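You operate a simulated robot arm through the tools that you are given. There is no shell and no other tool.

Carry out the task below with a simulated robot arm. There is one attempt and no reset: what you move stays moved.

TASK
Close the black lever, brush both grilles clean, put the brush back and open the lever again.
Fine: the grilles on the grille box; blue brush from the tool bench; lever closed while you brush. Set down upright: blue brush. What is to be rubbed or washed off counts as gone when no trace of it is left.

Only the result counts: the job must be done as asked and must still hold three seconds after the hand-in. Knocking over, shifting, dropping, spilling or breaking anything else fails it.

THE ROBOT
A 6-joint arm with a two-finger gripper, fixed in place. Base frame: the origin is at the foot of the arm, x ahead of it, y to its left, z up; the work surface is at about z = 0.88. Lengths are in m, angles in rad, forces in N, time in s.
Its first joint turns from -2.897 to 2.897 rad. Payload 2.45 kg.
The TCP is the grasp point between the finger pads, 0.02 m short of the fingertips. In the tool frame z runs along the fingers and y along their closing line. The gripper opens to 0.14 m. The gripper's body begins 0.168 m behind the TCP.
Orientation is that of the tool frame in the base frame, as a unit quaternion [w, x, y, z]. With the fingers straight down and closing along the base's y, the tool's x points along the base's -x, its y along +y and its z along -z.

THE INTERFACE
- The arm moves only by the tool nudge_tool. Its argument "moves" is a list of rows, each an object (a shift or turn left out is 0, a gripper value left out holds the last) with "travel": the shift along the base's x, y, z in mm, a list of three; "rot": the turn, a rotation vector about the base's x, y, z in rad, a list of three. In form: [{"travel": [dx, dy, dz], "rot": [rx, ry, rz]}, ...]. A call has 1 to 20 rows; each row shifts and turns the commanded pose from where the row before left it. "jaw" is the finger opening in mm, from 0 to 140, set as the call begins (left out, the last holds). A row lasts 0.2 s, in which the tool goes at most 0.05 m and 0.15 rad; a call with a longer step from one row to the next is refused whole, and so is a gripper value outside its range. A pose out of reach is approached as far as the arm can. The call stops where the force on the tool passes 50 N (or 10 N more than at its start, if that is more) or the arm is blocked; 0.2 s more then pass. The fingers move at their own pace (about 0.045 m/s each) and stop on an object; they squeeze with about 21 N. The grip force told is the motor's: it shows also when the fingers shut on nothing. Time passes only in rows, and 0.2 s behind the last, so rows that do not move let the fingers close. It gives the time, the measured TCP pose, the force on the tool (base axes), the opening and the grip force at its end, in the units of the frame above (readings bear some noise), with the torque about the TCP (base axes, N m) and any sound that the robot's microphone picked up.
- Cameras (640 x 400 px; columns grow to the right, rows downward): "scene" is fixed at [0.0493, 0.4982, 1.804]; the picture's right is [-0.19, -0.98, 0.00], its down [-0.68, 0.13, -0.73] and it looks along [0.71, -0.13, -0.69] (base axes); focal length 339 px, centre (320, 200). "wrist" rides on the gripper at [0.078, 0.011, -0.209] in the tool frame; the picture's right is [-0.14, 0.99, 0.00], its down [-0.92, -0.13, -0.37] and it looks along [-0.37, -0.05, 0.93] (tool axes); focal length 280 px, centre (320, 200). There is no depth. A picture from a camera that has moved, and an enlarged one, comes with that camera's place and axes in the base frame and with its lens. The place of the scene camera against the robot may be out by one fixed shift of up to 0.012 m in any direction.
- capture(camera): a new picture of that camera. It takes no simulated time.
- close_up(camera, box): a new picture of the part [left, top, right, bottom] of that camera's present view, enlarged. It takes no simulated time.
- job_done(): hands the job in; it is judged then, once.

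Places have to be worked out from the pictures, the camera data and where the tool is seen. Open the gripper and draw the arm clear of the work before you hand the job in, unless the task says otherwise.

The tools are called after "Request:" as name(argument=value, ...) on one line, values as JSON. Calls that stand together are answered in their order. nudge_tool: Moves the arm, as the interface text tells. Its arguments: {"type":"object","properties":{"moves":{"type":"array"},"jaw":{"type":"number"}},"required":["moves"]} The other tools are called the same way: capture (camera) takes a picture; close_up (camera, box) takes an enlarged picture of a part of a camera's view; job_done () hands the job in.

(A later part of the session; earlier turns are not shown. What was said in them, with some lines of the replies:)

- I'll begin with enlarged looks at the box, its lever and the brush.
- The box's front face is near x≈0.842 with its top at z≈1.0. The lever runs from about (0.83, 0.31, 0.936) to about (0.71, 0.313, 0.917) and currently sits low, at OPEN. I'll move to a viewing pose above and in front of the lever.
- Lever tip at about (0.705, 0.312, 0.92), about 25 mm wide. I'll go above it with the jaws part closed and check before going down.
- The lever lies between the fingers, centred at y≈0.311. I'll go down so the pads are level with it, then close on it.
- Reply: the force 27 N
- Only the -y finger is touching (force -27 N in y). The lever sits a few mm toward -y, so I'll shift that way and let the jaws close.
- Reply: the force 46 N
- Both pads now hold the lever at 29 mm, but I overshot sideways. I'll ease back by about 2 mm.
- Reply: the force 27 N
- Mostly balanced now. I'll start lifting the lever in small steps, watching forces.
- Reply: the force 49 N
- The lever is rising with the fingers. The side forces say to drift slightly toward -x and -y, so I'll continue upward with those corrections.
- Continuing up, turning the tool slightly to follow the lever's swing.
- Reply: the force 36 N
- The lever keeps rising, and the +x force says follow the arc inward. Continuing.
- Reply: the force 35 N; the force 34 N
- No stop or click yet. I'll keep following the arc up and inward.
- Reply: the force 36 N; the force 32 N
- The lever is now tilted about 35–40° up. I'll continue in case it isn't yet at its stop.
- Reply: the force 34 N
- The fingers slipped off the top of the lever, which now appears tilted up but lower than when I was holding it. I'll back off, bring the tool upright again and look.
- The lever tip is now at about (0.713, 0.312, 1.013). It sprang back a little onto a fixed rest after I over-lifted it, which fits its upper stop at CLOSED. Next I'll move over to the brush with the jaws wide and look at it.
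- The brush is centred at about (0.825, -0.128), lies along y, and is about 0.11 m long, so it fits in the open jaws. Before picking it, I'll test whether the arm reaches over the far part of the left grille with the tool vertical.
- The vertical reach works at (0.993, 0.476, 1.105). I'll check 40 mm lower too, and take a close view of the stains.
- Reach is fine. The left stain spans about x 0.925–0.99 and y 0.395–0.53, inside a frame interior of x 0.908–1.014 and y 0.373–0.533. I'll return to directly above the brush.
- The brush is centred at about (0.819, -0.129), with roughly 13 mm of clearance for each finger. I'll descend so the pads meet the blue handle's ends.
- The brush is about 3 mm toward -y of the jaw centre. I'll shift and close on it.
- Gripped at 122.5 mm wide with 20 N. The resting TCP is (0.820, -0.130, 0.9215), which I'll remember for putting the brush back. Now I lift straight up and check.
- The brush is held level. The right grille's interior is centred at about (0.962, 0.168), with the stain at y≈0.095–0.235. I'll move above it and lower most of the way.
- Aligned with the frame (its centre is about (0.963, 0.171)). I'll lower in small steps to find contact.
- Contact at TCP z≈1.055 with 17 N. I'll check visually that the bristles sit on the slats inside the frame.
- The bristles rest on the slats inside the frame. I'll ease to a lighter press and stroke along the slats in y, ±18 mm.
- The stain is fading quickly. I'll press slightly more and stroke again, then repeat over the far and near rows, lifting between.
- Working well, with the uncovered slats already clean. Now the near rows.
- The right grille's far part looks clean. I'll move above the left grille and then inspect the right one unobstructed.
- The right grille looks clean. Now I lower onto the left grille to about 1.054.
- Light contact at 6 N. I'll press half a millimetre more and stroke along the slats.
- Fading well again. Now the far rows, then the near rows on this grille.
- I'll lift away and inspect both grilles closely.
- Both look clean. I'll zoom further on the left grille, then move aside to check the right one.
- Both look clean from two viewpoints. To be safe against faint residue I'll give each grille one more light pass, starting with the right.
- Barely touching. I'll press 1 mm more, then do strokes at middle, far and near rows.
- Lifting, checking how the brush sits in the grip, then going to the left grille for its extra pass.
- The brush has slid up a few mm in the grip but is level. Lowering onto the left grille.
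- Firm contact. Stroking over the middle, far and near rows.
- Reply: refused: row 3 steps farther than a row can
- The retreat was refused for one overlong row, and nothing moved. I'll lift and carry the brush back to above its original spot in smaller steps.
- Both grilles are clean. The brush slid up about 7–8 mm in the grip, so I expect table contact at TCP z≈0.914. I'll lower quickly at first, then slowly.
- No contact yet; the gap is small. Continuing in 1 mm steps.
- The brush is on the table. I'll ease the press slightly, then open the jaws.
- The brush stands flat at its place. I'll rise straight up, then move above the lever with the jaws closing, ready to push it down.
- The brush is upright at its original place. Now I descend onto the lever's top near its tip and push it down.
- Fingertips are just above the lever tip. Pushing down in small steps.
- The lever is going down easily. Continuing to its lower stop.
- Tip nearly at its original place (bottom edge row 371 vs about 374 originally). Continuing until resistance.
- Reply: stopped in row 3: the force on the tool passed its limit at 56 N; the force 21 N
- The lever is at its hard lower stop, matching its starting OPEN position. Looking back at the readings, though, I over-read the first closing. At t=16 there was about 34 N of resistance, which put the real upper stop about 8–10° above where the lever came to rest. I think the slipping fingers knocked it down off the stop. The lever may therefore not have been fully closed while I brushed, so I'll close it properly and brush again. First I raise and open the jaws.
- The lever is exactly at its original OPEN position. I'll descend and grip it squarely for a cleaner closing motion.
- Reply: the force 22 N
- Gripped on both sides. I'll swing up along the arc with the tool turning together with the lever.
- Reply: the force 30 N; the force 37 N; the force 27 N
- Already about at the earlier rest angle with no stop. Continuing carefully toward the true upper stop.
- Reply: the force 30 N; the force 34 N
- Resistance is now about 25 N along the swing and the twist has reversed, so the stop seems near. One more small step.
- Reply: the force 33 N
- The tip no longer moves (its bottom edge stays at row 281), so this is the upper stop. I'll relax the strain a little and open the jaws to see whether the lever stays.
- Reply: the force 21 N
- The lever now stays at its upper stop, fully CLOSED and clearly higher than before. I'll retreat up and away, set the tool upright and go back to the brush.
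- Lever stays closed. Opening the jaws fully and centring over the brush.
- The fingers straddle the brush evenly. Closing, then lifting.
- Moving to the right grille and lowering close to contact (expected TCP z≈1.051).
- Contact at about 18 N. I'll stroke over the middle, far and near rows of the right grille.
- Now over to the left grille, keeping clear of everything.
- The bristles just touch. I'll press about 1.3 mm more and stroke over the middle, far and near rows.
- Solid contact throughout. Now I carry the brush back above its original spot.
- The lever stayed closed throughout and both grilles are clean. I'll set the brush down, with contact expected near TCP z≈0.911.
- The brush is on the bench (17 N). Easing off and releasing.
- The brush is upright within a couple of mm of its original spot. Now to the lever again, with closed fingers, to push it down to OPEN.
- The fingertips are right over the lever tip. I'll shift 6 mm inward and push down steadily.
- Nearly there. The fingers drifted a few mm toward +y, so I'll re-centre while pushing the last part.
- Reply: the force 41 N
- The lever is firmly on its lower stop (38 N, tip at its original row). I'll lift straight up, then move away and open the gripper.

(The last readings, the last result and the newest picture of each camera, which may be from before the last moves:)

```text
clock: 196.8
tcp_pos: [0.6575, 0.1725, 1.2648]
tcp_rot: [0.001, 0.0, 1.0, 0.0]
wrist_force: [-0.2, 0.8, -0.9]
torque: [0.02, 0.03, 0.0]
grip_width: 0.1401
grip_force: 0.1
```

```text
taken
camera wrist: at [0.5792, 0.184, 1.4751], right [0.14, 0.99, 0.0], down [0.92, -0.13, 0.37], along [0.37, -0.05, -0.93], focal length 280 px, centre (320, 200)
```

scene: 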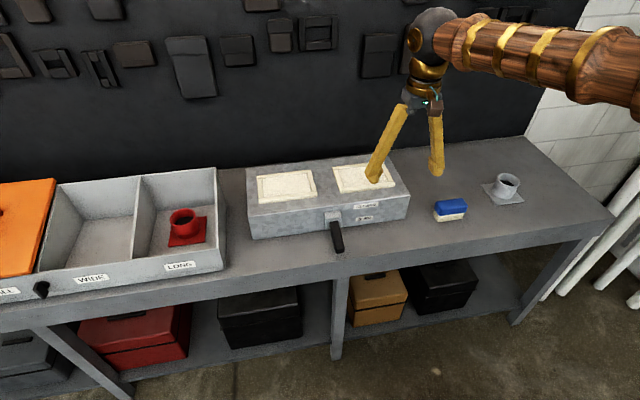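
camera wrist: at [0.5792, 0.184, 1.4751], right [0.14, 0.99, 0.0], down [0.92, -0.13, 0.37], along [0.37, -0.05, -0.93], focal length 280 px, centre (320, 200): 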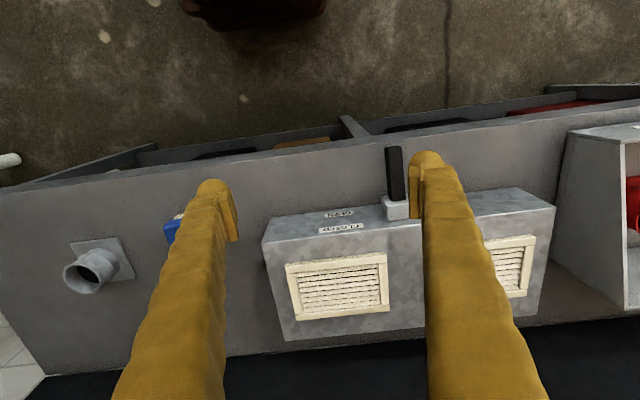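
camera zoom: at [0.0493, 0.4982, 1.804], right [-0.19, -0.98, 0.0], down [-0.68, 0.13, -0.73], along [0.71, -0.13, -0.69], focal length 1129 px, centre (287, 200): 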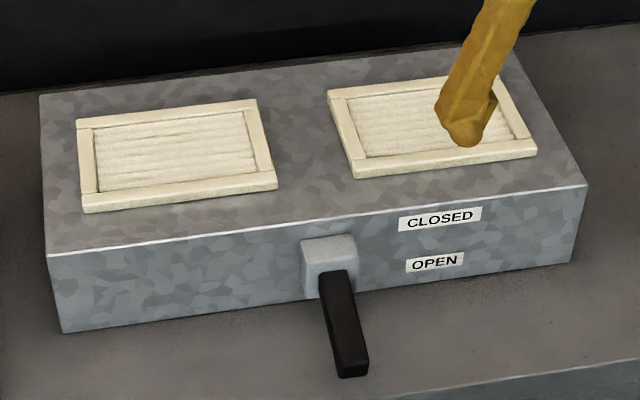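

Both grilles are clean, the brush is upright at its place, the lever is back at OPEN exactly as at the start, and nothing else moved. The gripper is open and clear of the work, so I'm handing the job in.

Request:
job_done()

```text
The job is handed in.
```

The job is handed in, but the lever may not have been fully closed during the first brushing, which is when the dirt came off.

**First brushing:** my fingers slipped while closing the lever, and I took where it came to rest for its stop. It was in fact about 8–10° short of fully closed. I only confirmed this after I had cleaned both grilles, put the brush back and opened the lever.

**Second brushing:** I closed the lever fully onto its upper stop and saw that it stayed there. I then brushed both grilles again, put the brush back and reopened the lever. By then no dirt was visible on either grille. If the check looks at the lever at the moment the dirt came off, the first brushing could count against the job.

How things stood when I handed in:
- **Grilles:** no trace of dirt in the enlarged pictures of either one.
- **Brush:** upright on the bench, within a few millimetres of where it started.
- **Lever:** down on its lower stop at OPEN, as at the start.
- **Everything else:** nothing else looks moved, and the gripper is open and clear of the work.
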